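You operate a simulated robot arm through the tools that you are given. There is no shell and no other tool. Be economical: measure what you need, move in short steps, check, and stop when the job is done.

The job below is to be done with a simulated two-armed robot. You get a single attempt, and the scene is never put back.

Task
Cover the roller cradle and lock both latches.
Fine: swing the gauge arm out first; carry the cover from the black plate with both hands.
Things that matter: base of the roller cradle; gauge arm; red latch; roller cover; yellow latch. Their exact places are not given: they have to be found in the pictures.

The check looks at the end state, three seconds after you hand in, the way a careful person would. Anything else that was tipped, shoved, dropped, spilled or broken makes it a failure. Lids that push on must go on centred and level and be pressed home; caps that screw on are set level and turned clockwise until they are tight.

Robot
Two 6-joint arms with two-finger parallel grippers on one trunk, on a base that drives. Base frame: it is fixed to the floor where the robot stands at the start and does not move with it; the origin is under the middle of the robot, x ahead of it, y to its left, z up; the surface under the hand at the start is at about z = 0.94. Lengths are in m, angles in degrees, forces in N, time in s.
The left shoulder is at the start at [0.28, 0.185, 1.105], the right one opposite. With the tool pointing down near the work surface each hand reaches from about 0.56 to 0.94 m from the robot's upright axis, wherever it stands, measured 20 degrees to its own side. Places, roughly: base of the roller cradle [0.5, 0, 0.8]; gauge arm [0.5, 0, 1]; red latch [0.5, 0.3, 0.8]; yellow latch [0.5, -0.4, 0.8]. Payload 1.57 kg a hand.
Tool frame (each hand has its own): the origin (TCP) lies between the finger pads and is the grasp point; the fingertips stand 0.03 m ahead of it; z points along the fingers, y is the line along which they close. The gripper opens to 0.08 m. The fingers are 0.017 m wide and 0.012 m thick; the gripper's body (0.04 by 0.082 m) begins 0.08 m behind the TCP.
Orientation is that of the tool frame in the base frame, as a unit quaternion [w, x, y, z]. With the fingers straight down and closing along the base's y, the tool's x points along the base's -x, its y along +y and its z along -z.

Tools
- The arms move only by the tool step_arm. It takes "left_moves", "right_moves" or both (then of equal length, played together; a hand with none holds still); each is a list of rows, each a list of 3 entries, a list of its own where there are three numbers: the turn, a rotation vector about the tool's x, y, z in degrees, then the shift along the tool's x, y, z in m, then the finger opening in m, from 0 to 0.08. In form: [[[wx, wy, wz], [dx, dy, dz], claw], ...]. A call has 1 to 20 rows; each row shifts and turns the commanded pose from where the row before left it, along the tool's axes as they then stand. A row lasts 0.2 s, in which the tool goes at most 0.05 m and 8.6 degrees; a call with a longer step from one row to the next is refused whole, and so is a gripper value outside its range. A pose out of reach is approached as far as the arm can. The call stops where the force on the tool passes 40 N (or 10 N more than at its start, if that is more) or the arm is blocked; 0.2 s more then pass. The fingers move at their own pace (about 0.153 m/s each) and stop on an object; they squeeze with about 22 N. The grip force told is the motor's: it shows also when the fingers shut on nothing. Time passes only in rows, and 0.2 s behind the last, so rows that do not move let the fingers close. It gives the time, the measured TCP pose, the force on the tool (base axes), the opening and the grip force at its end, in the units of the frame above (readings bear some noise), with the torque about the TCP (base axes, N m) and any sound that the robot's microphone picked up, and new pictures: "show" is both (left out), scene, wrist or none (wrist: the cameras of the hands that moved).
- Cameras (640 x 400 px; columns grow to the right, rows downward): "scene" is now at [0.2298, 0.0303, 1.5393]; the picture's right is [0.40, -0.92, 0.00], its down [-0.72, -0.31, -0.62] and it looks along [0.57, 0.25, -0.78] (base axes); focal length 214 px, centre (320, 200). "left" rides on the left gripper at [0.072, 0.007, -0.122] in its tool frame; the picture's right is [-0.09, 1.00, 0.00], its down [-0.84, -0.08, -0.54] and it looks along [-0.54, -0.05, 0.84] (tool axes); focal length 238 px, centre (320, 200). "right" rides on the right gripper at [0.072, -0.007, -0.122] in its tool frame; the picture's right is [0.09, 1.00, 0.00], its down [-0.84, 0.08, -0.54] and it looks along [-0.54, 0.05, 0.84] (tool axes); focal length 238 px, centre (320, 200).
- lift_body(by): slides the trunk up (or, below 0, down) by that many m; the arms and the scene camera ride with it, the base frame stays. It gives what a move gives, with no picture.
- base_move(legs): drives the robot by 1 to 6 legs, each [ahead, turn to the left] in m and degrees, along the robot's own axes; the way and the turn of a leg run together, so that a leg with both is an arc; at most 1.5 m and 180 degrees a leg. The arms and the cameras ride along, it lands a little off, and it stops where it bumps. It gives what a move gives, and a new picture of the scene camera.
- pan_tilt(pan, tilt): turns the head with the scene camera to pan (to the left, within 86 degrees either way) and tilt (down, from -29 to 69), counted from straight ahead of the robot. It gives what a move gives, and a new picture of the scene camera.
- pixel_to_xyz(camera, pixels): for up to 12 pixels [column, row] of the newest picture of that camera ("zoom" is the newest enlarged one), the place [x, y, z] in the base frame of the surface seen there, good to about 0.003 m. It takes no simulated time.
- inspect(camera, box): a new picture of the part [left, top, right, bottom] of that camera's present view, enlarged. It takes no simulated time.
- sign_off(): hands the job in; it is judged then, once.

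Work in short steps. Measure before you move; look again where a grasp or a placing could have gone wrong, and mend it. You have 80 turns and 260 pictures in all, those below and enlarged ones among them. Open the grippers and draw the arms clear of the work before you hand the job in, unless the task says otherwise; then end with one line.

The tools are called as name(argument=value, ...) on one line, values as JSON. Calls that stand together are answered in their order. step_arm: Moves the arms, as the interface text tells. Its arguments: {"type":"object","properties":{"left_moves":{"type":"array"},"right_moves":{"type":"array"},"show":{"type":"string","enum":["both","scene","wrist","none"]}},"required":[]} The other tools are called the same way: lift_body (by) slides the trunk up or down; base_move (legs) drives the base; pan_tilt (pan, tilt) turns the head that bears the scene camera; pixel_to_xyz (camera, pixels) gives the place of the surface under pixels of a picture; inspect (camera, box) takes an enlarged picture of a part of a camera's view; sign_off () hands the job in.

At the start:

```text
clock: 0.0
left_position: [0.4828, 0.3725, 1.3213]
left_tcp_rot: [0.0, 0.0, 1.0, 0.0]
left_contact_force: [-0.4, 0.4, -0.5]
left_wrist_torque: [0.0, 0.01, -0.01]
left_finger_gap: 0.0799
left_grasp_force: 0.1
right_position: [0.6032, -0.0832, 1.307]
right_tcp_rot: [0.0, 0.0, 1.0, 0.0]
right_contact_force: [0.5, -0.3, -0.1]
right_wrist_torque: [0.02, 0.0, 0.03]
right_finger_gap: 0.0801
right_grasp_force: 0.0
trunk travel left (down, up): [-0.8, 0.19]
robot x, y, heading: [0.0002, -0.0042, 0.2]
head pan, tilt: [23.4, 51.5]
```

scene: 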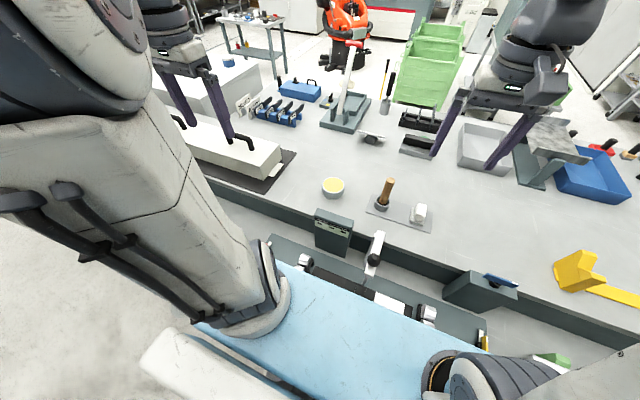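
right: 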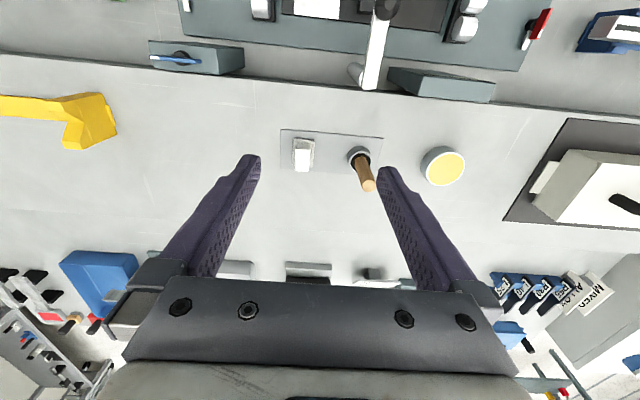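
left: 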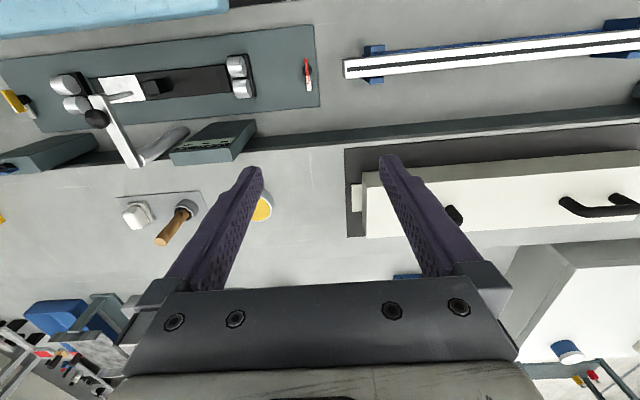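

The cover with two black handles lies on the black plate at the left (scene 250,150); the cradle is close below the robot with the gauge arm over it (375,250). I look straight ahead and down for a better view.

pan_tilt(pan=0, tilt=65)

pixel_to_xyz(camera="left", pixels=[[308, 72], [100, 110], [15, 100], [120, 130], [240, 65], [70, 82], [450, 213], [590, 205], [350, 150], [360, 235], [130, 90], [310, 105]])

inspect(camera="left", box=[0, 0, 340, 212])

```text
clock: 0.9
left_position: [0.4818, 0.3715, 1.3236]
left_tcp_rot: [0.0, 0.0, 1.0, 0.0]
left_contact_force: [-0.1, -0.7, 0.7]
left_wrist_torque: [-0.01, -0.01, 0.0]
left_finger_gap: 0.0798
left_grasp_force: 0.1
right_position: [0.6039, -0.083, 1.3061]
right_tcp_rot: [0.0, 0.0, 1.0, -0.001]
right_contact_force: [0.4, -1.2, 0.1]
right_wrist_torque: [0.0, 0.0, 0.01]
right_finger_gap: 0.0801
right_grasp_force: 0.1
trunk travel left (down, up): [-0.8, 0.19]
robot x, y, heading: [0.0, 0.0007, 0.1]
head pan, tilt: [0.0, 65.0]
```

scene: 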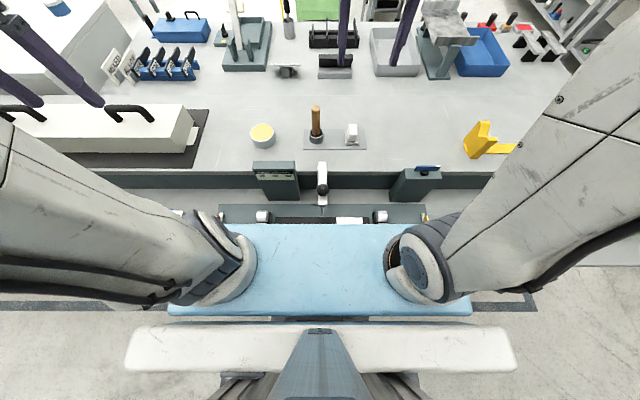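

```text
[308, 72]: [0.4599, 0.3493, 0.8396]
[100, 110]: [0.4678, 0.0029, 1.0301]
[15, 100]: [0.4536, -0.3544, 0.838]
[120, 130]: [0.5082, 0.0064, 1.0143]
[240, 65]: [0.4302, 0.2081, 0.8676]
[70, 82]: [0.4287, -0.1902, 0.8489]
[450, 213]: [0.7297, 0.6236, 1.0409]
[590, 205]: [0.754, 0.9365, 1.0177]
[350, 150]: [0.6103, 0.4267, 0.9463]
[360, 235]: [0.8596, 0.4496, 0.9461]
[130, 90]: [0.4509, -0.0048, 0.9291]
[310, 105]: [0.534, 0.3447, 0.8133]
```

```text
1.88 times, centred on (170, 106) of left
```

zoom: 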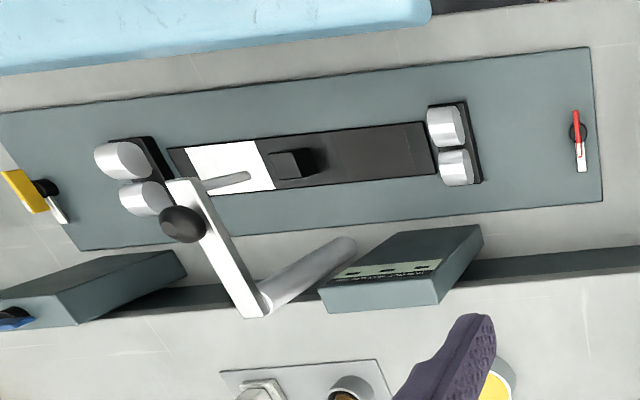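

The cradle base lies on a lower shelf (z≈0.81, x≈0.37–0.53, y ±0.37), too close to the robot for downwards reaching. I back up 0.3 m and look.

base_move(legs=[[-0.3, 0]])

pan_tilt(pan=15, tilt=50)

```text
clock: 2.9
left_position: [0.1824, 0.3728, 1.3234]
left_tcp_rot: [0.0, 0.0, 1.0, 0.0]
left_contact_force: [-0.1, 0.7, 0.7]
left_wrist_torque: [0.0, 0.01, 0.0]
left_finger_gap: 0.0802
left_grasp_force: 0.1
right_position: [0.3022, -0.084, 1.3064]
right_tcp_rot: [0.0, 0.0, 1.0, 0.0]
right_contact_force: [-0.4, 0.6, -0.9]
right_wrist_torque: [-0.01, 0.02, -0.03]
right_finger_gap: 0.0799
right_grasp_force: 0.2
trunk travel left (down, up): [-0.8, 0.19]
robot x, y, heading: [-0.2989, 0.0017, 0.0]
head pan, tilt: [0.0, 65.0]
```

scene: 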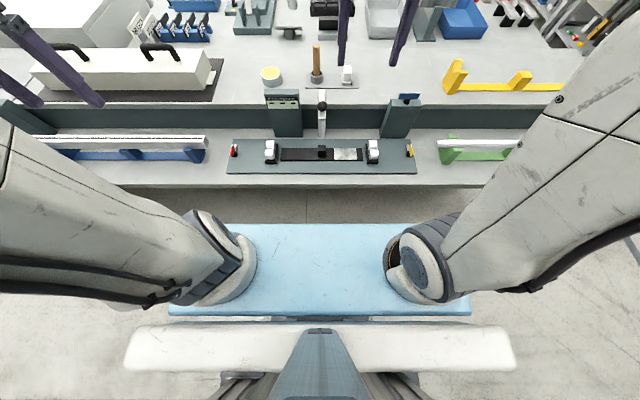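

```text
clock: 3.7
left_position: [0.1819, 0.3722, 1.3235]
left_tcp_rot: [0.0, 0.001, 1.0, -0.001]
left_contact_force: [-0.2, 0.7, -0.3]
left_wrist_torque: [0.01, -0.02, -0.04]
left_finger_gap: 0.08
left_grasp_force: 0.1
right_position: [0.3024, -0.0834, 1.3072]
right_tcp_rot: [0.0, 0.0, 1.0, 0.001]
right_contact_force: [-1.1, -0.9, -0.7]
right_wrist_torque: [-0.01, -0.06, -0.03]
right_finger_gap: 0.0801
right_grasp_force: 0.0
trunk travel left (down, up): [-0.8, 0.19]
robot x, y, heading: [-0.2973, 0.0001, 0.1]
head pan, tilt: [15.0, 50.0]
```

scene: 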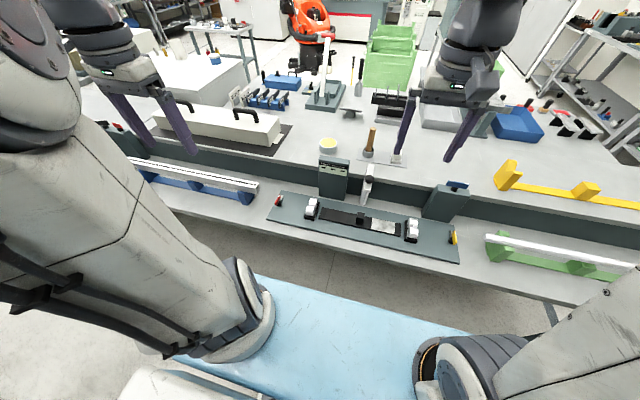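

Good overview now: cradle (360,225), cover (220,125). I zoom on both.

inspect(camera="scene", box=[250, 140, 480, 284])

inspect(camera="scene", box=[110, 80, 310, 205])

```text
2.78 times, centred on (365, 212) of scene
```

zoom: 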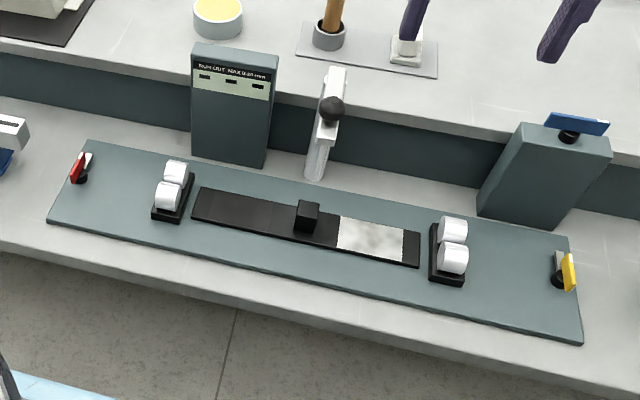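

```text
3.20 times, centred on (210, 142) of scene
```

zoom: 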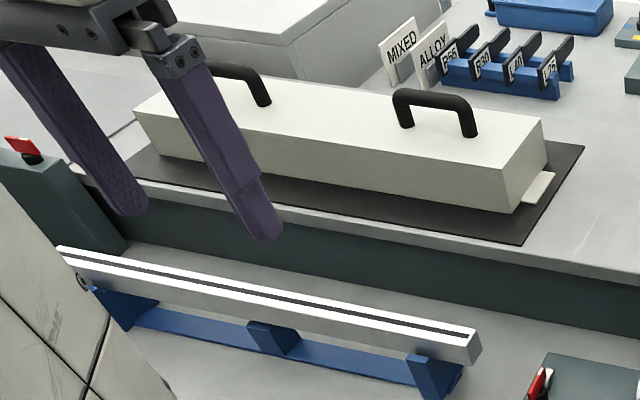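

I measure the cover in this zoom: box corners, handles, end tab, plate.

pixel_to_xyz(camera="zoom", pixels=[[540, 123], [512, 208], [505, 180], [402, 92], [470, 105], [395, 95], [468, 135], [405, 127], [540, 185], [522, 200], [265, 100], [215, 68]])

pixel_to_xyz(camera="zoom", pixels=[[138, 118], [175, 92], [545, 178], [550, 172], [430, 97], [520, 243], [582, 148], [420, 130], [500, 165], [545, 140], [435, 94], [255, 80]])

inspect(camera="scene", box=[330, 150, 410, 200])

```text
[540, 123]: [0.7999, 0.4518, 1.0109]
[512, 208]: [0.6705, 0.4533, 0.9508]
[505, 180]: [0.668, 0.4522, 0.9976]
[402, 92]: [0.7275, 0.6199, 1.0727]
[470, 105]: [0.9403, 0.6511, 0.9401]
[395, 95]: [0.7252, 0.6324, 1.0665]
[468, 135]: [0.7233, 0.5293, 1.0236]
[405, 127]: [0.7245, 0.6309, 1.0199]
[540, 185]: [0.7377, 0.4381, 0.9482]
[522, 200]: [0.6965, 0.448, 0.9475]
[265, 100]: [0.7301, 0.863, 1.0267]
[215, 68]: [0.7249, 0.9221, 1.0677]
```

```text
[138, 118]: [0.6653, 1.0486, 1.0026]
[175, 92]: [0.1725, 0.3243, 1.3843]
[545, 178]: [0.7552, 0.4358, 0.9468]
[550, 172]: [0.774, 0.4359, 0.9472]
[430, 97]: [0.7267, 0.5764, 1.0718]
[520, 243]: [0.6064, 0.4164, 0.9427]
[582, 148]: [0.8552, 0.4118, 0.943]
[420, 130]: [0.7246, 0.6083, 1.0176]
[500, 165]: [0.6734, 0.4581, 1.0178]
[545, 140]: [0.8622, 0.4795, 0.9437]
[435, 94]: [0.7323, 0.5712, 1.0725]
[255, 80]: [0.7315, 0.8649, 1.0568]
```

```text
8.00 times, centred on (370, 175) of scene
```

zoom: 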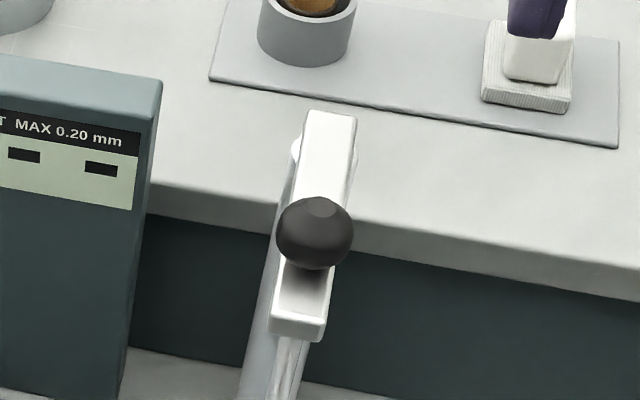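

Cover: x 0.668–0.80, y 0.452–1.05, top 1.018, handles along y at x≈0.73, y≈0.575 and ≈0.92, bar top 1.072. Now measure the gauge arm (zoom) .

pixel_to_xyz(camera="zoom", pixels=[[330, 120], [315, 215], [320, 180], [295, 325], [285, 365], [265, 330], [300, 280], [350, 150], [295, 150], [325, 160], [285, 240], [250, 390]])

inspect(camera="scene", box=[340, 190, 470, 271])

inspect(camera="scene", box=[255, 180, 385, 261])

```text
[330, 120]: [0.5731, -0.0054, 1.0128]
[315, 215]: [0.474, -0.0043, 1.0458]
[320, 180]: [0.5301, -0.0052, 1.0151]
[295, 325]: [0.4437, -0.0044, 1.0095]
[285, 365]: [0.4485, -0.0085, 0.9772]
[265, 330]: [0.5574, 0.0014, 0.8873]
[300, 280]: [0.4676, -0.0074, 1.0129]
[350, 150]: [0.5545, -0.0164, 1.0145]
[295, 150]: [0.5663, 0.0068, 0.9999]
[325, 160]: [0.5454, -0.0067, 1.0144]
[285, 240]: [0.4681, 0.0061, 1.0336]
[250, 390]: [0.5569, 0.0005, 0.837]
```

```text
4.92 times, centred on (405, 230) of scene
```

zoom: 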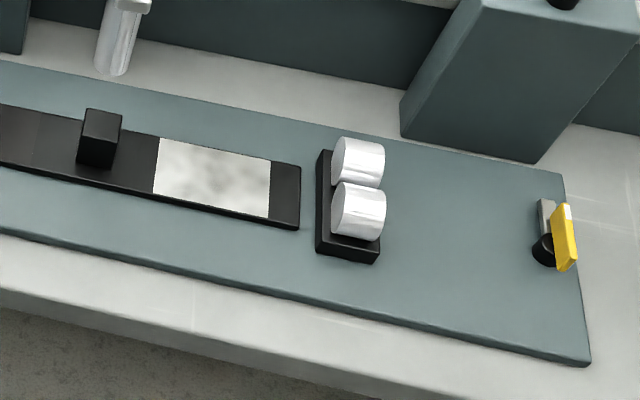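

```text
4.92 times, centred on (320, 220) of scene
```

zoom: 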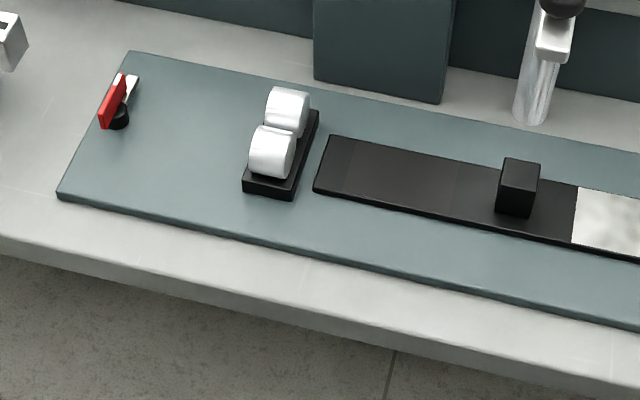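

Gauge arm: post at (0.565,-0.003), bar towards the robot at z≈1.015, ball at (0.474,-0.004,1.04). Now measure the red latch and base corners in the newest zoom.

pixel_to_xyz(camera="zoom", pixels=[[130, 53], [60, 195], [113, 98], [103, 125], [122, 78], [132, 85], [118, 118], [290, 95], [268, 150], [315, 5], [440, 90], [520, 170]])

inspect(camera="scene", box=[380, 180, 480, 272])

```text
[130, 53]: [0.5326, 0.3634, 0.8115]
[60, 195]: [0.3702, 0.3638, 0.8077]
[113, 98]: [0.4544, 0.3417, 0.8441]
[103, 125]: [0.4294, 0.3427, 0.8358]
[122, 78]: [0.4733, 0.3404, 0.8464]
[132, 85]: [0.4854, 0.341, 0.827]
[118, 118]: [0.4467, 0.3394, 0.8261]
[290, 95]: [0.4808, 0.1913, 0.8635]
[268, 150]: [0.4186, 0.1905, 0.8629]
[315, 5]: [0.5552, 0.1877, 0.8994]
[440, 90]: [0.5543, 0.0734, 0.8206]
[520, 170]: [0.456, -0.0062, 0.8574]
```

```text
4.35 times, centred on (430, 226) of scene
```

zoom: 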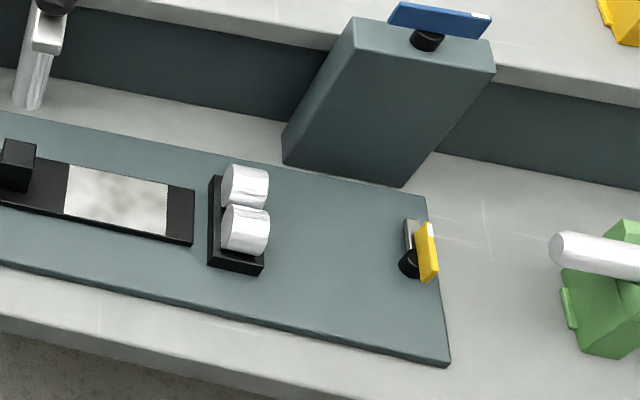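

pixel_to_xyz(camera="zoom", pixels=[[425, 198], [447, 363], [424, 235], [430, 275], [424, 225], [407, 228], [405, 262], [245, 185], [245, 225], [400, 30], [490, 60], [350, 150]])

inspect(camera="left", box=[200, 60, 440, 210])

inspect(camera="scene", box=[410, 215, 470, 253])

inspect(camera="scene", box=[260, 185, 320, 223])

```text
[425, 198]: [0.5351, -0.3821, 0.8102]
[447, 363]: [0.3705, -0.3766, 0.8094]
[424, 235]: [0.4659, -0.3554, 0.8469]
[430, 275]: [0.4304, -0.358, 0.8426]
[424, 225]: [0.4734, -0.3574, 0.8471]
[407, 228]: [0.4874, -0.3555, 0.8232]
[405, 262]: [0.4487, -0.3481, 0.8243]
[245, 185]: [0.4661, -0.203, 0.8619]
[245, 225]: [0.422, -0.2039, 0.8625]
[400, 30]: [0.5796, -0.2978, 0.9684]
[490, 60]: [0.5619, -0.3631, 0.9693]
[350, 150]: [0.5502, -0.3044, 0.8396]
```

```text
2.67 times, centred on (320, 135) of left
```

zoom: 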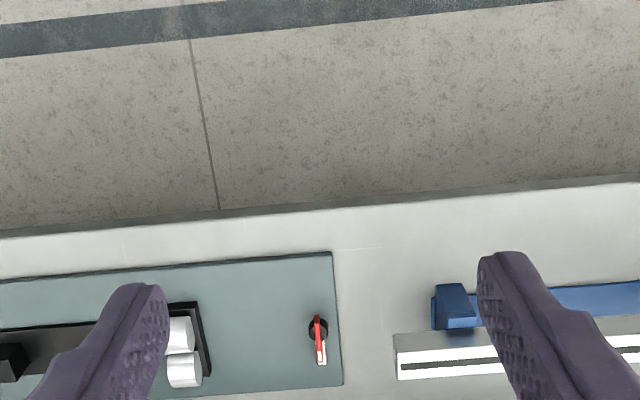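

```text
10.53 times, centred on (440, 234) of scene
```

zoom: 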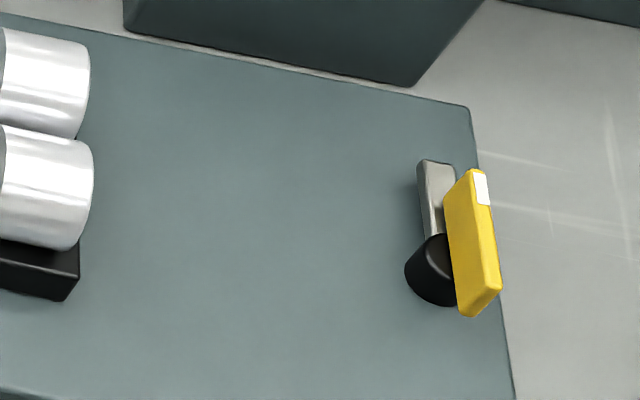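

```text
10.53 times, centred on (290, 204) of scene
```

zoom: 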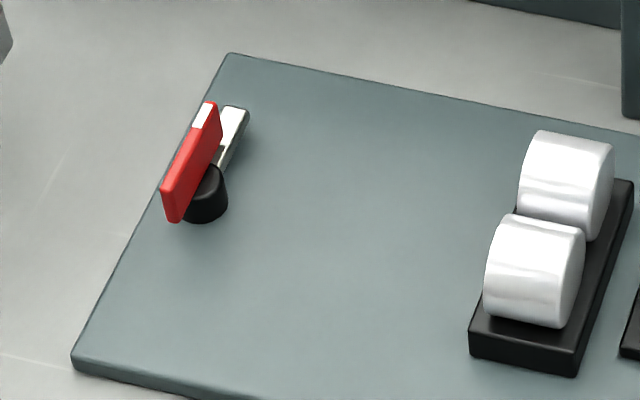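

Cradle centre ≈(0.451,-0.007), latches at x≈0.45, y≈0.342/-0.356, both tongues pointing +x (open). The arm swings freely to the right (readout box at left). I move the right hand above the gauge ball.

step_arm(right_moves=[[[0, 0, 0], [-0.0344, 0.016, 0.024], 0.07], [[0, 0, 0], [-0.0344, 0.016, 0.024], 0.07], [[0, 0, 0], [-0.0344, 0.016, 0.024], 0.07], [[0, 0, 0], [-0.0344, 0.016, 0.024], 0.07], [[0, 0, 0], [-0.0344, 0.016, 0.024], 0.07], [[0, 0, 0], [0, 0, 0.02], 0.07], [[0, 0, 0], [0, 0, 0], 0.07]])

```text
clock: 5.3
left_position: [0.1834, 0.3722, 1.3239]
left_tcp_rot: [0.0, 0.0, 1.0, 0.0]
left_contact_force: [0.5, 0.5, -0.6]
left_wrist_torque: [-0.01, -0.04, 0.01]
left_finger_gap: 0.0801
left_grasp_force: 0.0
right_position: [0.4745, -0.0009, 1.1659]
right_tcp_rot: [0.0, 0.001, 1.0, 0.0]
right_contact_force: [0.2, -0.4, 0.1]
right_wrist_torque: [0.01, 0.0, 0.03]
right_finger_gap: 0.07
right_grasp_force: 0.0
trunk travel left (down, up): [-0.8, 0.19]
robot x, y, heading: [-0.3002, 0.001, 0.1]
head pan, tilt: [15.0, 50.0]
```

scene: 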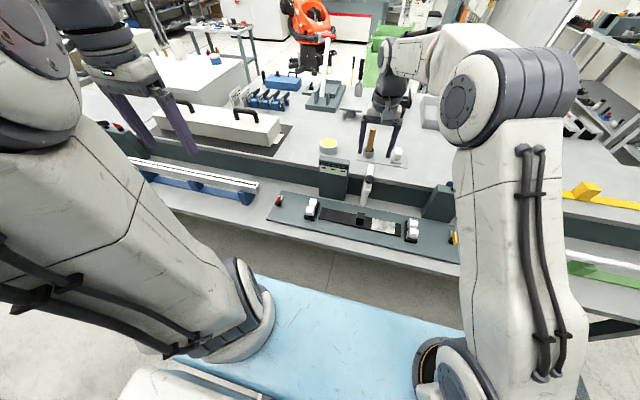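
right: 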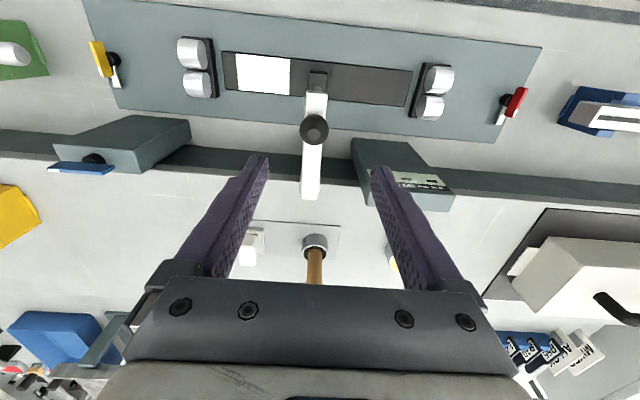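

Ball at (313,130) is on the finger midline; descend around it, then close.

step_arm(right_moves=[[[0, 0, 0], [0, -0.001, 0.04], 0.07], [[0, 0, 0], [0, -0.002, 0.04], 0.07], [[0, 0, 0], [0, 0, 0.03], 0.07], [[0, 0, 0], [0, 0, 0], 0.07]])

inspect(camera="right", box=[200, 60, 440, 210])

```text
clock: 6.3
left_position: [0.1822, 0.3719, 1.3236]
left_tcp_rot: [0.0, 0.0, 1.0, 0.0]
left_contact_force: [0.8, 0.1, 0.3]
left_wrist_torque: [0.0, 0.01, -0.02]
left_finger_gap: 0.0801
left_grasp_force: 0.0
right_position: [0.4752, -0.0037, 1.0559]
right_tcp_rot: [0.0, 0.0, 1.0, 0.0]
right_contact_force: [0.0, 0.2, 0.1]
right_wrist_torque: [-0.01, -0.02, 0.0]
right_finger_gap: 0.07
right_grasp_force: 0.0
trunk travel left (down, up): [-0.8, 0.19]
robot x, y, heading: [-0.2984, 0.0011, -0.1]
head pan, tilt: [15.0, 50.0]
```

scene: 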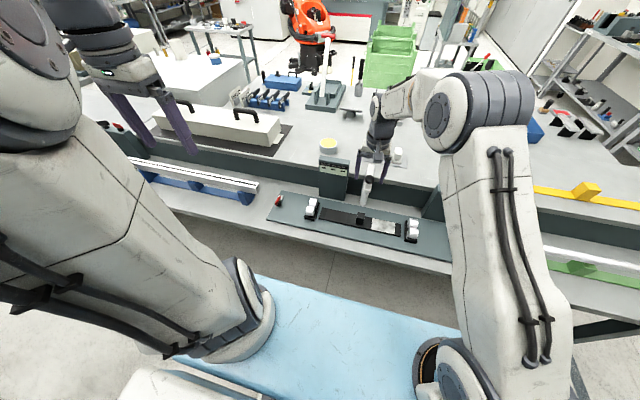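
right: 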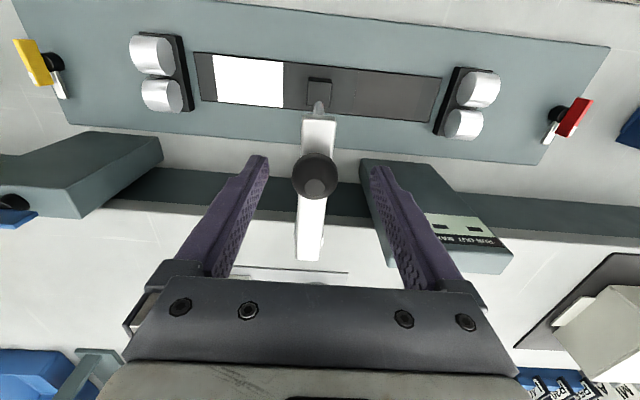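

```text
2.67 times, centred on (320, 135) of right
```

zoom: 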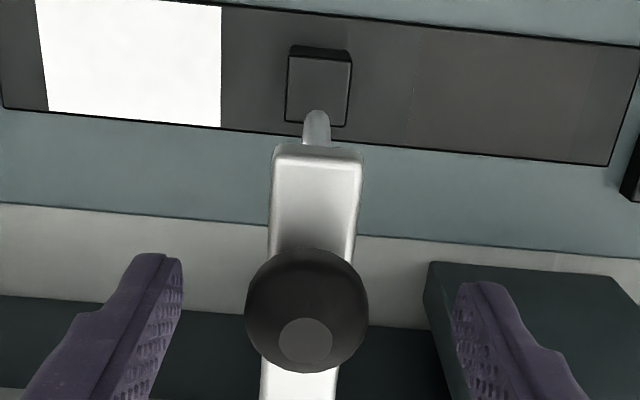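

The ball is between the fingers; close and swing the first few degrees about the post towards −y.

step_arm(right_moves=[[[0, 0, 0], [0, 0, 0], 0.02], [[0, 0, 0], [0, 0, 0], 0.02], [[0, 0, -8], [-0.0009, -0.0125, 0], 0.02], [[0, 0, -8], [-0.0009, -0.0125, 0], 0.02], [[0, 0, -8], [-0.0009, -0.0125, 0], 0.02]])

```text
clock: 7.5
left_position: [0.1822, 0.3723, 1.3247]
left_tcp_rot: [0.0, 0.0, 1.0, 0.0]
left_contact_force: [-0.4, 0.6, 0.2]
left_wrist_torque: [0.02, 0.01, -0.02]
left_finger_gap: 0.08
left_grasp_force: 0.1
right_position: [0.4811, -0.0413, 1.0566]
right_tcp_rot: [-0.003, -0.209, 0.978, 0.001]
right_contact_force: [-7.0, 2.9, -2.7]
right_wrist_torque: [0.25, 0.31, 0.44]
right_finger_gap: 0.0305
right_grasp_force: 39.7
trunk travel left (down, up): [-0.8, 0.19]
robot x, y, heading: [-0.3045, -0.0033, -0.1]
head pan, tilt: [15.0, 50.0]
```

scene: 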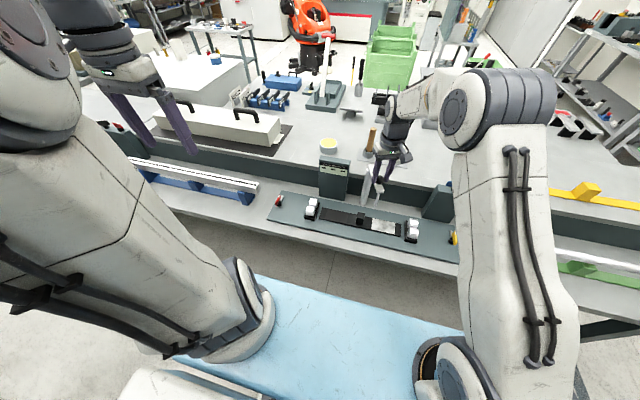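
right: 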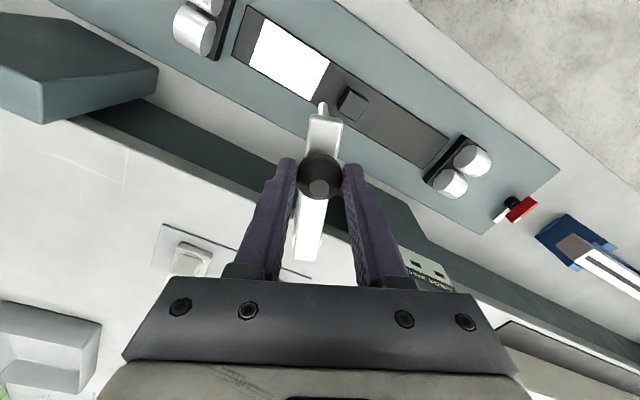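

The arm swings along (about 24°). Continue to ~88°.

step_arm(right_moves=[[[0, 0, -8], [-0.0009, -0.0125, 0], 0.02], [[0, 0, -8], [-0.0009, -0.0125, 0], 0.02], [[0, 0, -8], [-0.0009, -0.0125, 0], 0.02], [[0, 0, -8], [-0.0009, -0.0125, 0], 0.02], [[0, 0, -8], [-0.0009, -0.0125, 0], 0.02], [[0, 0, -8], [-0.0009, -0.0125, 0], 0.02], [[0, 0, -8], [-0.0009, -0.0125, 0], 0.02], [[0, 0, -8], [-0.0009, -0.0125, 0], 0.02]])

```text
clock: 9.3
left_position: [0.1826, 0.3709, 1.3245]
left_tcp_rot: [0.0, 0.0, 1.0, 0.0]
left_contact_force: [0.1, 1.2, -0.3]
left_wrist_torque: [0.01, -0.02, 0.01]
left_finger_gap: 0.0802
left_grasp_force: 0.0
right_position: [0.5616, -0.0999, 1.0562]
right_tcp_rot: [-0.001, -0.696, 0.718, -0.002]
right_contact_force: [-1.4, -23.7, -9.4]
right_wrist_torque: [-0.35, 0.03, 0.06]
right_finger_gap: 0.0307
right_grasp_force: 39.5
trunk travel left (down, up): [-0.8, 0.19]
robot x, y, heading: [-0.299, -0.0005, -0.1]
head pan, tilt: [15.0, 50.0]
```

scene: 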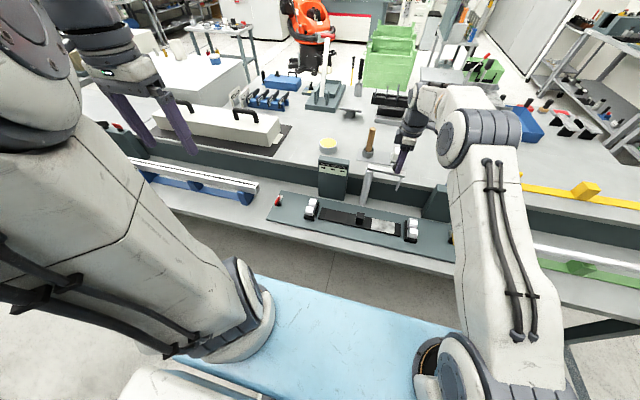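
right: 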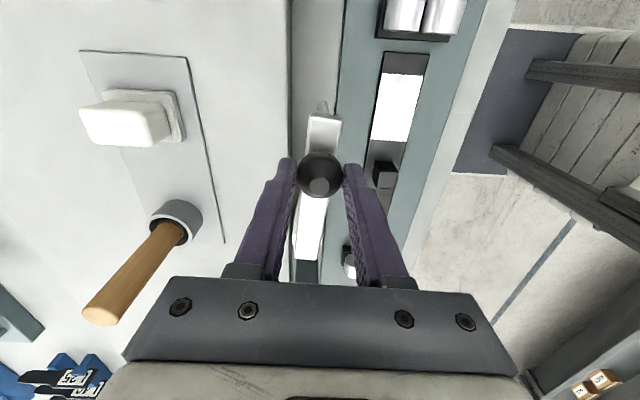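

At ~88°, force is radial pull from a slightly wide path. One more small turn with inward correction, then release and rise.

step_arm(right_moves=[[[0, 0, 0], [-0.005, 0, 0], 0.02], [[0, 0, -8], [-0.0009, -0.0125, 0], 0.02], [[0, 0, 0], [0, 0, 0], 0.02], [[0, 0, 0], [0, 0, 0], 0.07], [[0, 0, 0], [0, 0, 0], 0.07], [[0, 0, 0], [0, 0, -0.04], 0.07], [[0, 0, 0], [0, 0, -0.04], 0.07], [[0, 0, 0], [0, 0, -0.04], 0.07], [[0, 0, 0], [0, 0, -0.04], 0.07]])

inspect(camera="scene", box=[310, 130, 470, 230])

```text
clock: 11.3
left_position: [0.1823, 0.3712, 1.3232]
left_tcp_rot: [0.0, 0.0, 1.0, 0.0]
left_contact_force: [0.3, 0.3, 0.3]
left_wrist_torque: [-0.01, -0.01, 0.03]
left_finger_gap: 0.0799
left_grasp_force: 0.1
right_position: [0.552, -0.0935, 1.209]
right_tcp_rot: [0.0, 0.743, -0.669, 0.001]
right_contact_force: [-0.2, -0.2, 0.8]
right_wrist_torque: [-0.01, 0.0, 0.0]
right_finger_gap: 0.0701
right_grasp_force: 0.1
right hand out of reach, approached as far as the arm can: row 8, 9
trunk travel left (down, up): [-0.8, 0.19]
robot x, y, heading: [-0.3014, -0.0031, -0.1]
head pan, tilt: [15.0, 50.0]
```

scene: 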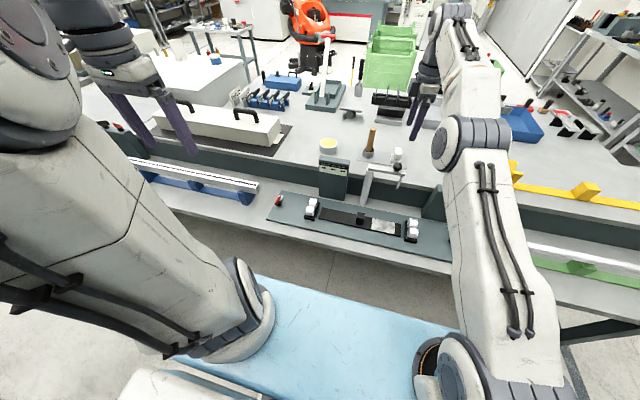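
right: 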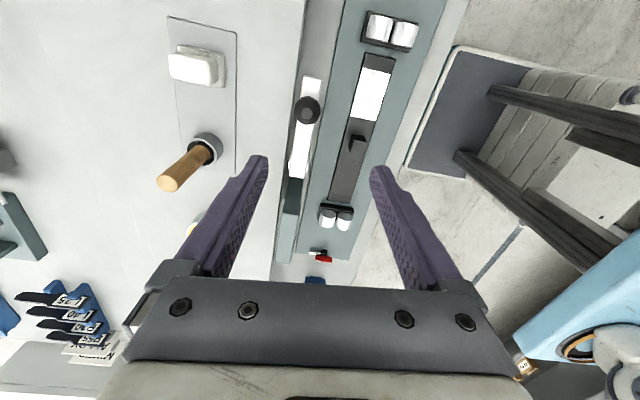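

```text
4.00 times, centred on (390, 180) of scene
```

zoom: 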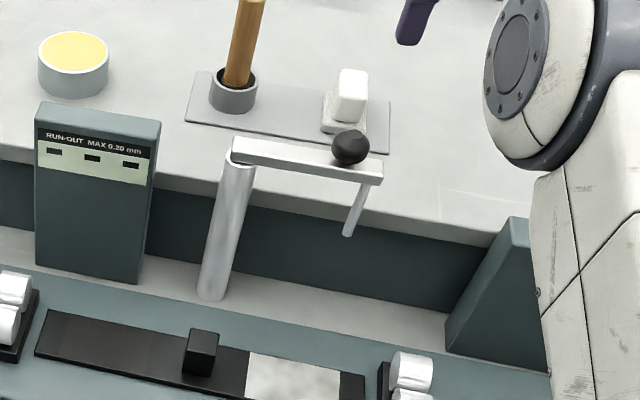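

Gauge arm is swung out ~96° (probe clear of the cradle). Now bring both hands to a carry pose (0.35 m apart, closing along x) ahead of the robot.

step_arm(left_moves=[[[0, 0, 0], [-0.034, -0.0286, 0.0104], 0.07], [[0, 0, 0], [-0.034, -0.0286, 0.0104], 0.07], [[0, 0, 0], [-0.034, -0.0286, 0.0104], 0.07], [[0, 0, 0], [-0.034, -0.0286, 0.0104], 0.07], [[0, 0, 0], [-0.034, -0.0286, 0.0104], 0.07], [[0, 0, 0], [-0.034, -0.0286, 0.0104], 0.07], [[0, 0, 0], [-0.034, -0.0286, 0.0104], 0.07], [[0, 0, 8.2], [0, 0, 0], 0.07], [[0, 0, 8.2], [0, 0, 0], 0.07], [[0, 0, 8.2], [0, 0, 0], 0.07], [[0, 0, 8.2], [0, 0, 0], 0.07], [[0, 0, 8.2], [0, 0, 0], 0.07], [[0, 0, 8.2], [0, 0, 0], 0.07], [[0, 0, 8.2], [0, 0, 0], 0.07], [[0, 0, 8.2], [0, 0, 0], 0.07], [[0, 0, 8.2], [0, 0, 0], 0.07], [[0, 0, 8.2], [0, 0, 0], 0.07], [[0, 0, 8.0], [0, 0, 0], 0.07]], right_moves=[[[0, 0, 0], [0.01, 0.02, -0.006], 0.07], [[0, 0, 0], [0.01, 0.02, -0.006], 0.07], [[0, 0, 0], [0.01, 0.02, -0.006], 0.07], [[0, 0, 0], [0.01, 0.02, -0.006], 0.07], [[0, 0, 0], [0.01, 0.02, -0.006], 0.07], [[0, 0, 0], [0.01, 0.02, -0.006], 0.07], [[0, 0, 0], [0.01, 0.02, -0.006], 0.07], [[0, 0, 6], [0, 0, 0], 0.07], [[0, 0, 0], [0, 0, 0], 0.07], [[0, 0, 0], [0, 0, 0], 0.07], [[0, 0, 0], [0, 0, 0], 0.07], [[0, 0, 0], [0, 0, 0], 0.07], [[0, 0, 0], [0, 0, 0], 0.07], [[0, 0, 0], [0, 0, 0], 0.07], [[0, 0, 0], [0, 0, 0], 0.07], [[0, 0, 0], [0, 0, 0], 0.07], [[0, 0, 0], [0, 0, 0], 0.07], [[0, 0, 0], [0, 0, 0], 0.07]])

pan_tilt(pan=60, tilt=35)

```text
clock: 15.1
left_position: [0.4201, 0.171, 1.2492]
left_tcp_rot: [0.0, 0.709, 0.706, 0.0]
left_contact_force: [0.2, 0.0, 0.2]
left_wrist_torque: [0.05, 0.01, -0.03]
left_finger_gap: 0.0701
left_grasp_force: 0.1
right_position: [0.4214, -0.1778, 1.251]
right_tcp_rot: [-0.001, -0.707, 0.707, 0.0]
right_contact_force: [0.3, -0.4, 0.7]
right_wrist_torque: [-0.05, -0.01, 0.01]
right_finger_gap: 0.0697
right_grasp_force: 0.0
trunk travel left (down, up): [-0.8, 0.19]
robot x, y, heading: [-0.2979, -0.002, 0.1]
head pan, tilt: [15.0, 50.0]
```

scene: 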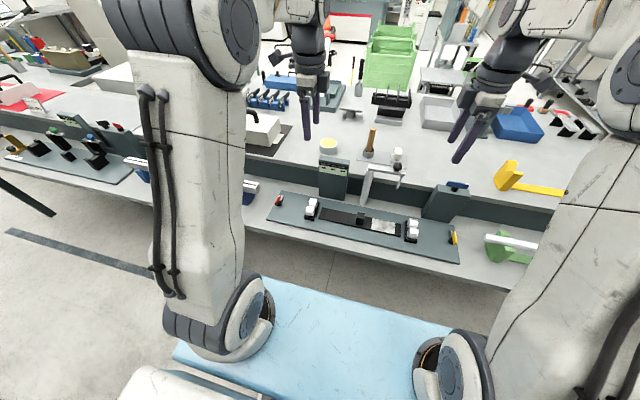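
right: 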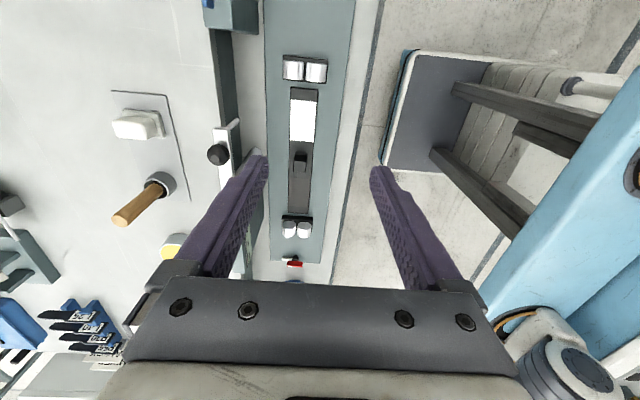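
left: 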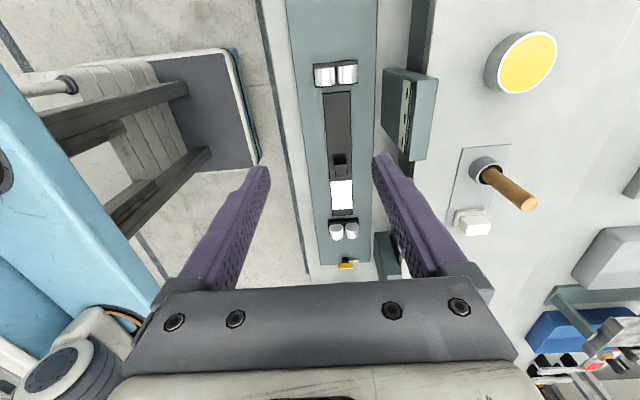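

```text
clock: 16.2
left_position: [0.4204, 0.1729, 1.2509]
left_tcp_rot: [0.0, 0.706, 0.708, 0.001]
left_contact_force: [0.3, 0.4, -0.3]
left_wrist_torque: [0.03, -0.01, 0.02]
left_finger_gap: 0.0702
left_grasp_force: 0.1
right_position: [0.4213, -0.1785, 1.2515]
right_tcp_rot: [0.0, 0.707, -0.707, 0.0]
right_contact_force: [-0.3, -0.8, 0.0]
right_wrist_torque: [0.03, 0.02, 0.02]
right_finger_gap: 0.0701
right_grasp_force: 0.0
trunk travel left (down, up): [-0.8, 0.19]
robot x, y, heading: [-0.2959, 0.0011, 0.0]
head pan, tilt: [60.0, 35.0]
```

scene: 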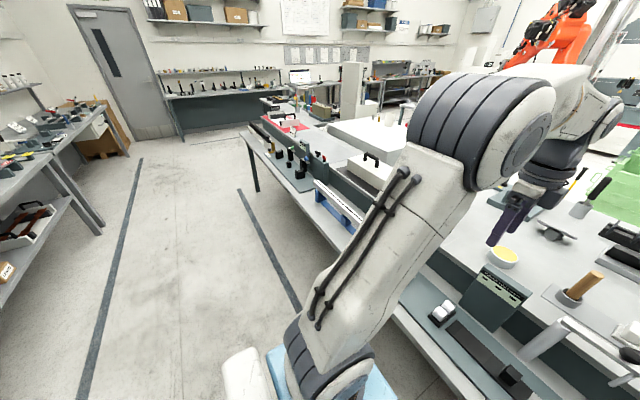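

There is another bench across the aisle on the left behind; I measure the aisle width before driving.

pixel_to_xyz(camera="scene", pixels=[[100, 225], [120, 155], [10, 275], [245, 140], [350, 220], [380, 130], [420, 150], [335, 130], [90, 400], [45, 155]])

pan_tilt(pan=-70, tilt=35)

```text
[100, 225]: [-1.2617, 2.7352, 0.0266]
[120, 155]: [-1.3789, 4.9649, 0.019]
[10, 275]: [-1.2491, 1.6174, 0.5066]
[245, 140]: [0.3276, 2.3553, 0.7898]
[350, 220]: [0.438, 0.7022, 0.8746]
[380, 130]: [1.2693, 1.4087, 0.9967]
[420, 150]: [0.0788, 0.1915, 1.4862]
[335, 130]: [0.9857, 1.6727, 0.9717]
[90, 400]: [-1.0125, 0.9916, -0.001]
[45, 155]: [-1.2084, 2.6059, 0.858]
```

```text
clock: 18.3
left_position: [0.4213, 0.1723, 1.2516]
left_tcp_rot: [0.0, 0.706, 0.708, 0.0]
left_contact_force: [0.1, 0.5, 0.0]
left_wrist_torque: [0.03, -0.02, 0.01]
left_finger_gap: 0.0701
left_grasp_force: 0.0
right_position: [0.4204, -0.1779, 1.2506]
right_tcp_rot: [0.0, 0.707, -0.707, 0.0]
right_contact_force: [0.8, -0.3, -0.2]
right_wrist_torque: [-0.02, -0.01, 0.02]
right_finger_gap: 0.07
right_grasp_force: 0.1
trunk travel left (down, up): [-0.8, 0.19]
robot x, y, heading: [-0.302, 0.0023, -0.2]
head pan, tilt: [-70.0, 35.0]
```

scene: 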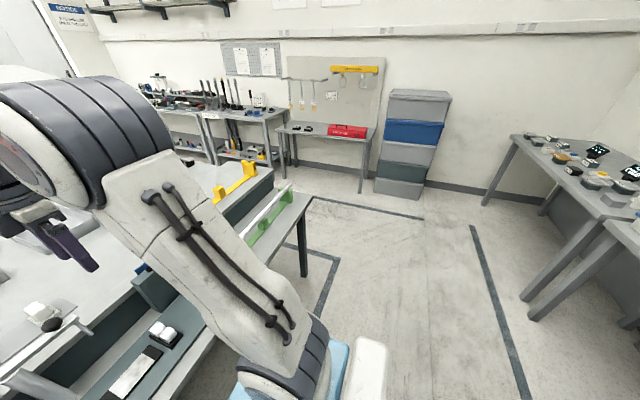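

The aisle is x from about -1.2 to 0.32, free at hand height. I drive to stand in front of the cover (y≈0.75), staying back a little first.

base_move(legs=[[-0.12, 0], [0, 90], [0.75, 0], [0, -90], [0.2, 0]])

pan_tilt(pan=0, tilt=50)

```text
clock: 32.1
left_position: [0.5196, 0.8914, 1.2497]
left_tcp_rot: [0.0, 0.723, 0.691, 0.0]
left_contact_force: [0.2, 0.4, 0.0]
left_wrist_torque: [0.03, 0.0, 0.0]
left_finger_gap: 0.07
left_grasp_force: 0.1
right_position: [0.505, 0.5405, 1.2515]
right_tcp_rot: [0.0, -0.691, 0.723, 0.001]
right_contact_force: [-0.2, 0.1, 0.4]
right_wrist_torque: [-0.03, -0.02, 0.03]
right_finger_gap: 0.07
right_grasp_force: 0.0
trunk travel left (down, up): [-0.8, 0.19]
robot x, y, heading: [-0.2054, 0.7517, -2.6]
head pan, tilt: [-70.0, 35.0]
```

scene: 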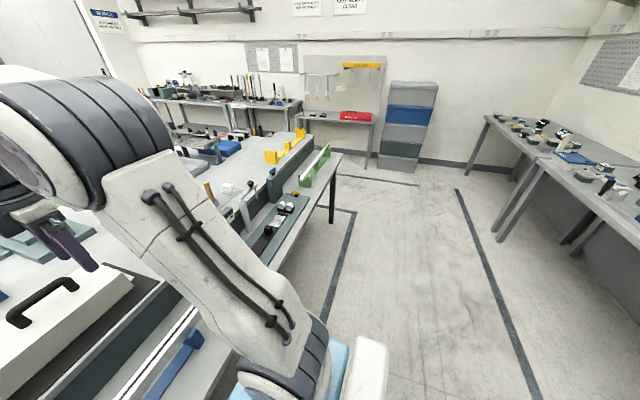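

```text
clock: 33.5
left_position: [0.5197, 0.8912, 1.2497]
left_tcp_rot: [0.0, 0.723, 0.691, 0.0]
left_contact_force: [0.2, 0.9, -0.7]
left_wrist_torque: [0.04, 0.03, -0.01]
left_finger_gap: 0.0701
left_grasp_force: 0.1
right_position: [0.5062, 0.5407, 1.2506]
right_tcp_rot: [0.001, -0.692, 0.722, 0.0]
right_contact_force: [0.4, 0.2, -1.2]
right_wrist_torque: [0.0, -0.01, 0.02]
right_finger_gap: 0.0702
right_grasp_force: 0.0
trunk travel left (down, up): [-0.8, 0.19]
robot x, y, heading: [-0.2098, 0.749, -2.4]
head pan, tilt: [0.0, 50.0]
```

scene: 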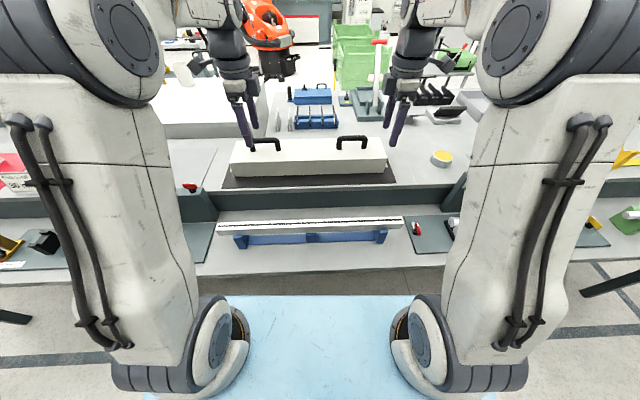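

I am in front of the cover, heading −2.5°. Measure the cover and handles from this view.

inspect(camera="scene", box=[215, 110, 405, 229])

base_move(legs=[[0, 2.5], [0.2, 0]])

inspect(camera="scene", box=[190, 70, 430, 220])

```text
3.36 times, centred on (310, 170) of scene
```

zoom: 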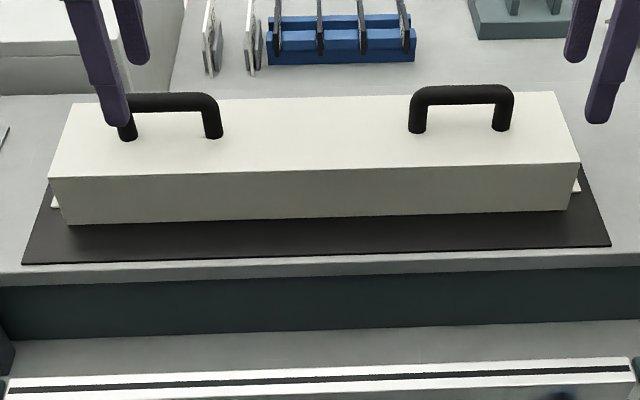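

```text
clock: 35.5
left_position: [0.715, 0.9189, 1.2508]
left_tcp_rot: [0.0, 0.708, 0.706, 0.0]
left_contact_force: [-0.3, -0.5, 0.2]
left_wrist_torque: [-0.03, 0.04, 0.05]
left_finger_gap: 0.0698
left_grasp_force: 0.1
right_position: [0.7146, 0.5704, 1.2519]
right_tcp_rot: [0.0, -0.706, 0.708, 0.0]
right_contact_force: [0.2, -1.4, 0.0]
right_wrist_torque: [-0.02, -0.01, 0.0]
right_finger_gap: 0.07
right_grasp_force: 0.0
trunk travel left (down, up): [-0.8, 0.19]
robot x, y, heading: [-0.006, 0.7472, 0.2]
head pan, tilt: [0.0, 50.0]
```

scene: 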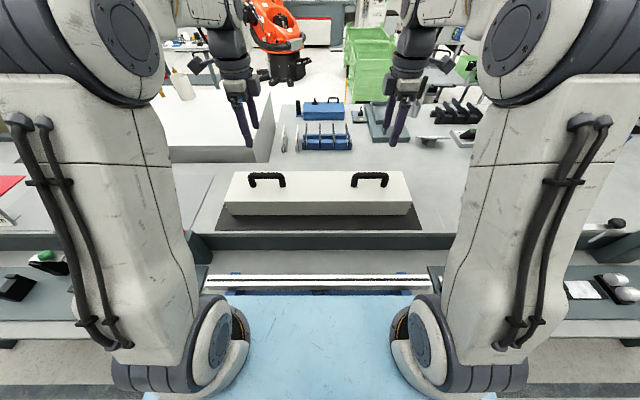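

```text
2.67 times, centred on (310, 145) of scene
```

zoom: 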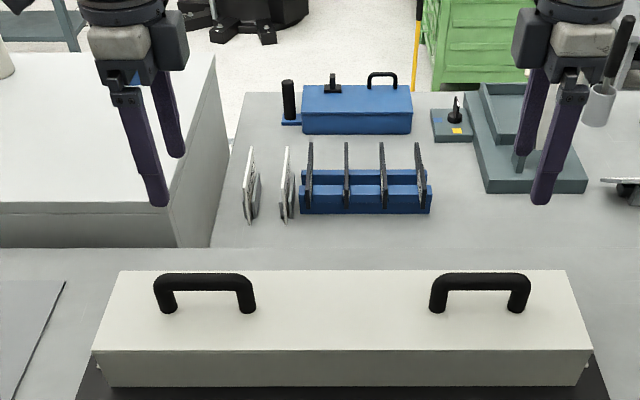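

pixel_to_xyz(camera="zoom", pixels=[[205, 281], [480, 279], [168, 312], [248, 312], [437, 312], [518, 312], [93, 352], [591, 352], [118, 272], [565, 272], [162, 283], [522, 281]])

pixel_to_xyz(camera="zoom", pixels=[[205, 278], [480, 276], [340, 300], [340, 346], [105, 383], [588, 383], [340, 274], [190, 281], [220, 281], [465, 279], [495, 279], [98, 368]])

```text
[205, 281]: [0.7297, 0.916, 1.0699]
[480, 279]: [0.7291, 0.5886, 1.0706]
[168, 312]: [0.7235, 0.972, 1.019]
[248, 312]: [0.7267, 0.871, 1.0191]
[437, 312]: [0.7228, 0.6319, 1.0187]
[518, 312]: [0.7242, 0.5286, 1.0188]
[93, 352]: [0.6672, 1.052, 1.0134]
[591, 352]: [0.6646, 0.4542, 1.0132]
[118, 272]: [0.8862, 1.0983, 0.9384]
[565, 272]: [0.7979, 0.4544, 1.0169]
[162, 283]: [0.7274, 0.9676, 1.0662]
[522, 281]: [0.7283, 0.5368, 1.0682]
```

```text
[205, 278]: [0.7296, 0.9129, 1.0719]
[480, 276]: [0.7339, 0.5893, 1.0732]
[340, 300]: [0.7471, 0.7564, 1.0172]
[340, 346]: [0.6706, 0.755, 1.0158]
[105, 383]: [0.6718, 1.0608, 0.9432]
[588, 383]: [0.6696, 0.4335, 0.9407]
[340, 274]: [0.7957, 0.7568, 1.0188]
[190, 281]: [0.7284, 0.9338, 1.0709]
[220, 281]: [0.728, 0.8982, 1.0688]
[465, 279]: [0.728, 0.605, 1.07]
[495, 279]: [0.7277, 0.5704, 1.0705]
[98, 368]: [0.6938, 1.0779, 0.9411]
```

Handles: centres at (0.7325, 0.921) and (0.7325, 0.581), bar z≈1.064. Align both hands and descend to just above.

step_arm(left_moves=[[[0, 0, 0], [0.002, 0.0175, 0.03], 0.07], [[0, 0, 0], [0, 0, 0.04], 0.07], [[0, 0, 0], [0, 0, 0.04], 0.07], [[0, 0, 0], [0, 0, 0.027], 0.07], [[0, 0, 0], [0, 0, 0], 0.07]], right_moves=[[[0, 0, 0], [-0.0106, -0.0179, 0.03], 0.07], [[0, 0, 0], [0, 0, 0.04], 0.07], [[0, 0, 0], [0, 0, 0.04], 0.07], [[0, 0, 0], [0, 0, 0.027], 0.07], [[0, 0, 0], [0, 0, 0], 0.07]])

```text
clock: 36.7
left_position: [0.7338, 0.9192, 1.1123]
left_tcp_rot: [0.0, 0.708, 0.706, 0.0]
left_contact_force: [-0.2, -0.1, 0.2]
left_wrist_torque: [0.05, 0.01, -0.02]
left_finger_gap: 0.0699
left_grasp_force: 0.0
right_position: [0.7326, 0.5807, 1.1123]
right_tcp_rot: [0.0, -0.706, 0.709, 0.001]
right_contact_force: [-0.1, -0.5, 0.0]
right_wrist_torque: [-0.02, 0.02, -0.02]
right_finger_gap: 0.07
right_grasp_force: 0.0
trunk travel left (down, up): [-0.8, 0.19]
robot x, y, heading: [-0.002, 0.7477, -0.2]
head pan, tilt: [0.0, 50.0]
```

scene: 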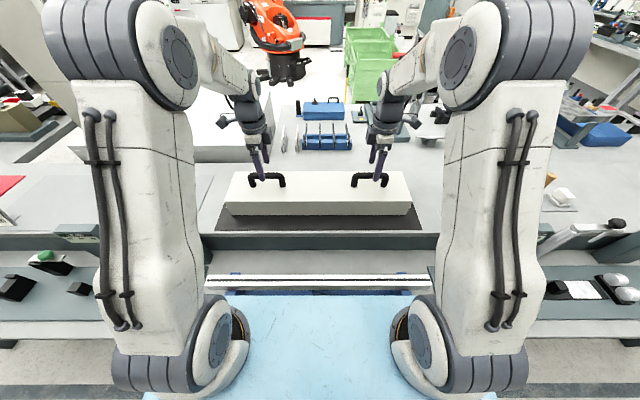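
right: 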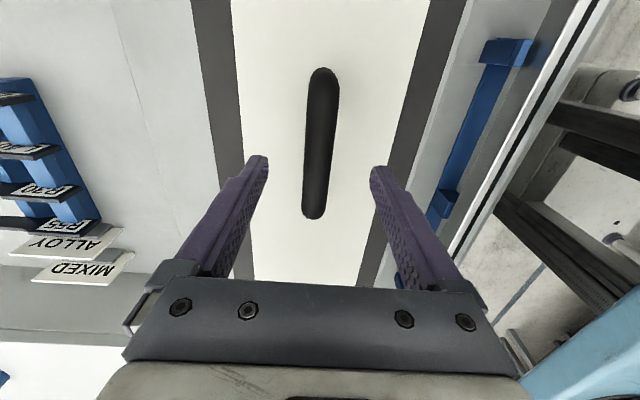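
left: 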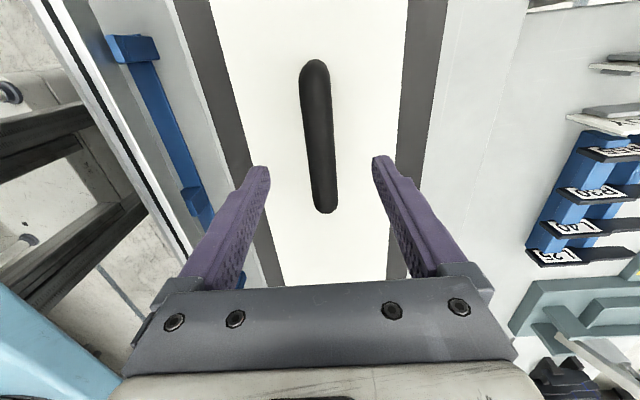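

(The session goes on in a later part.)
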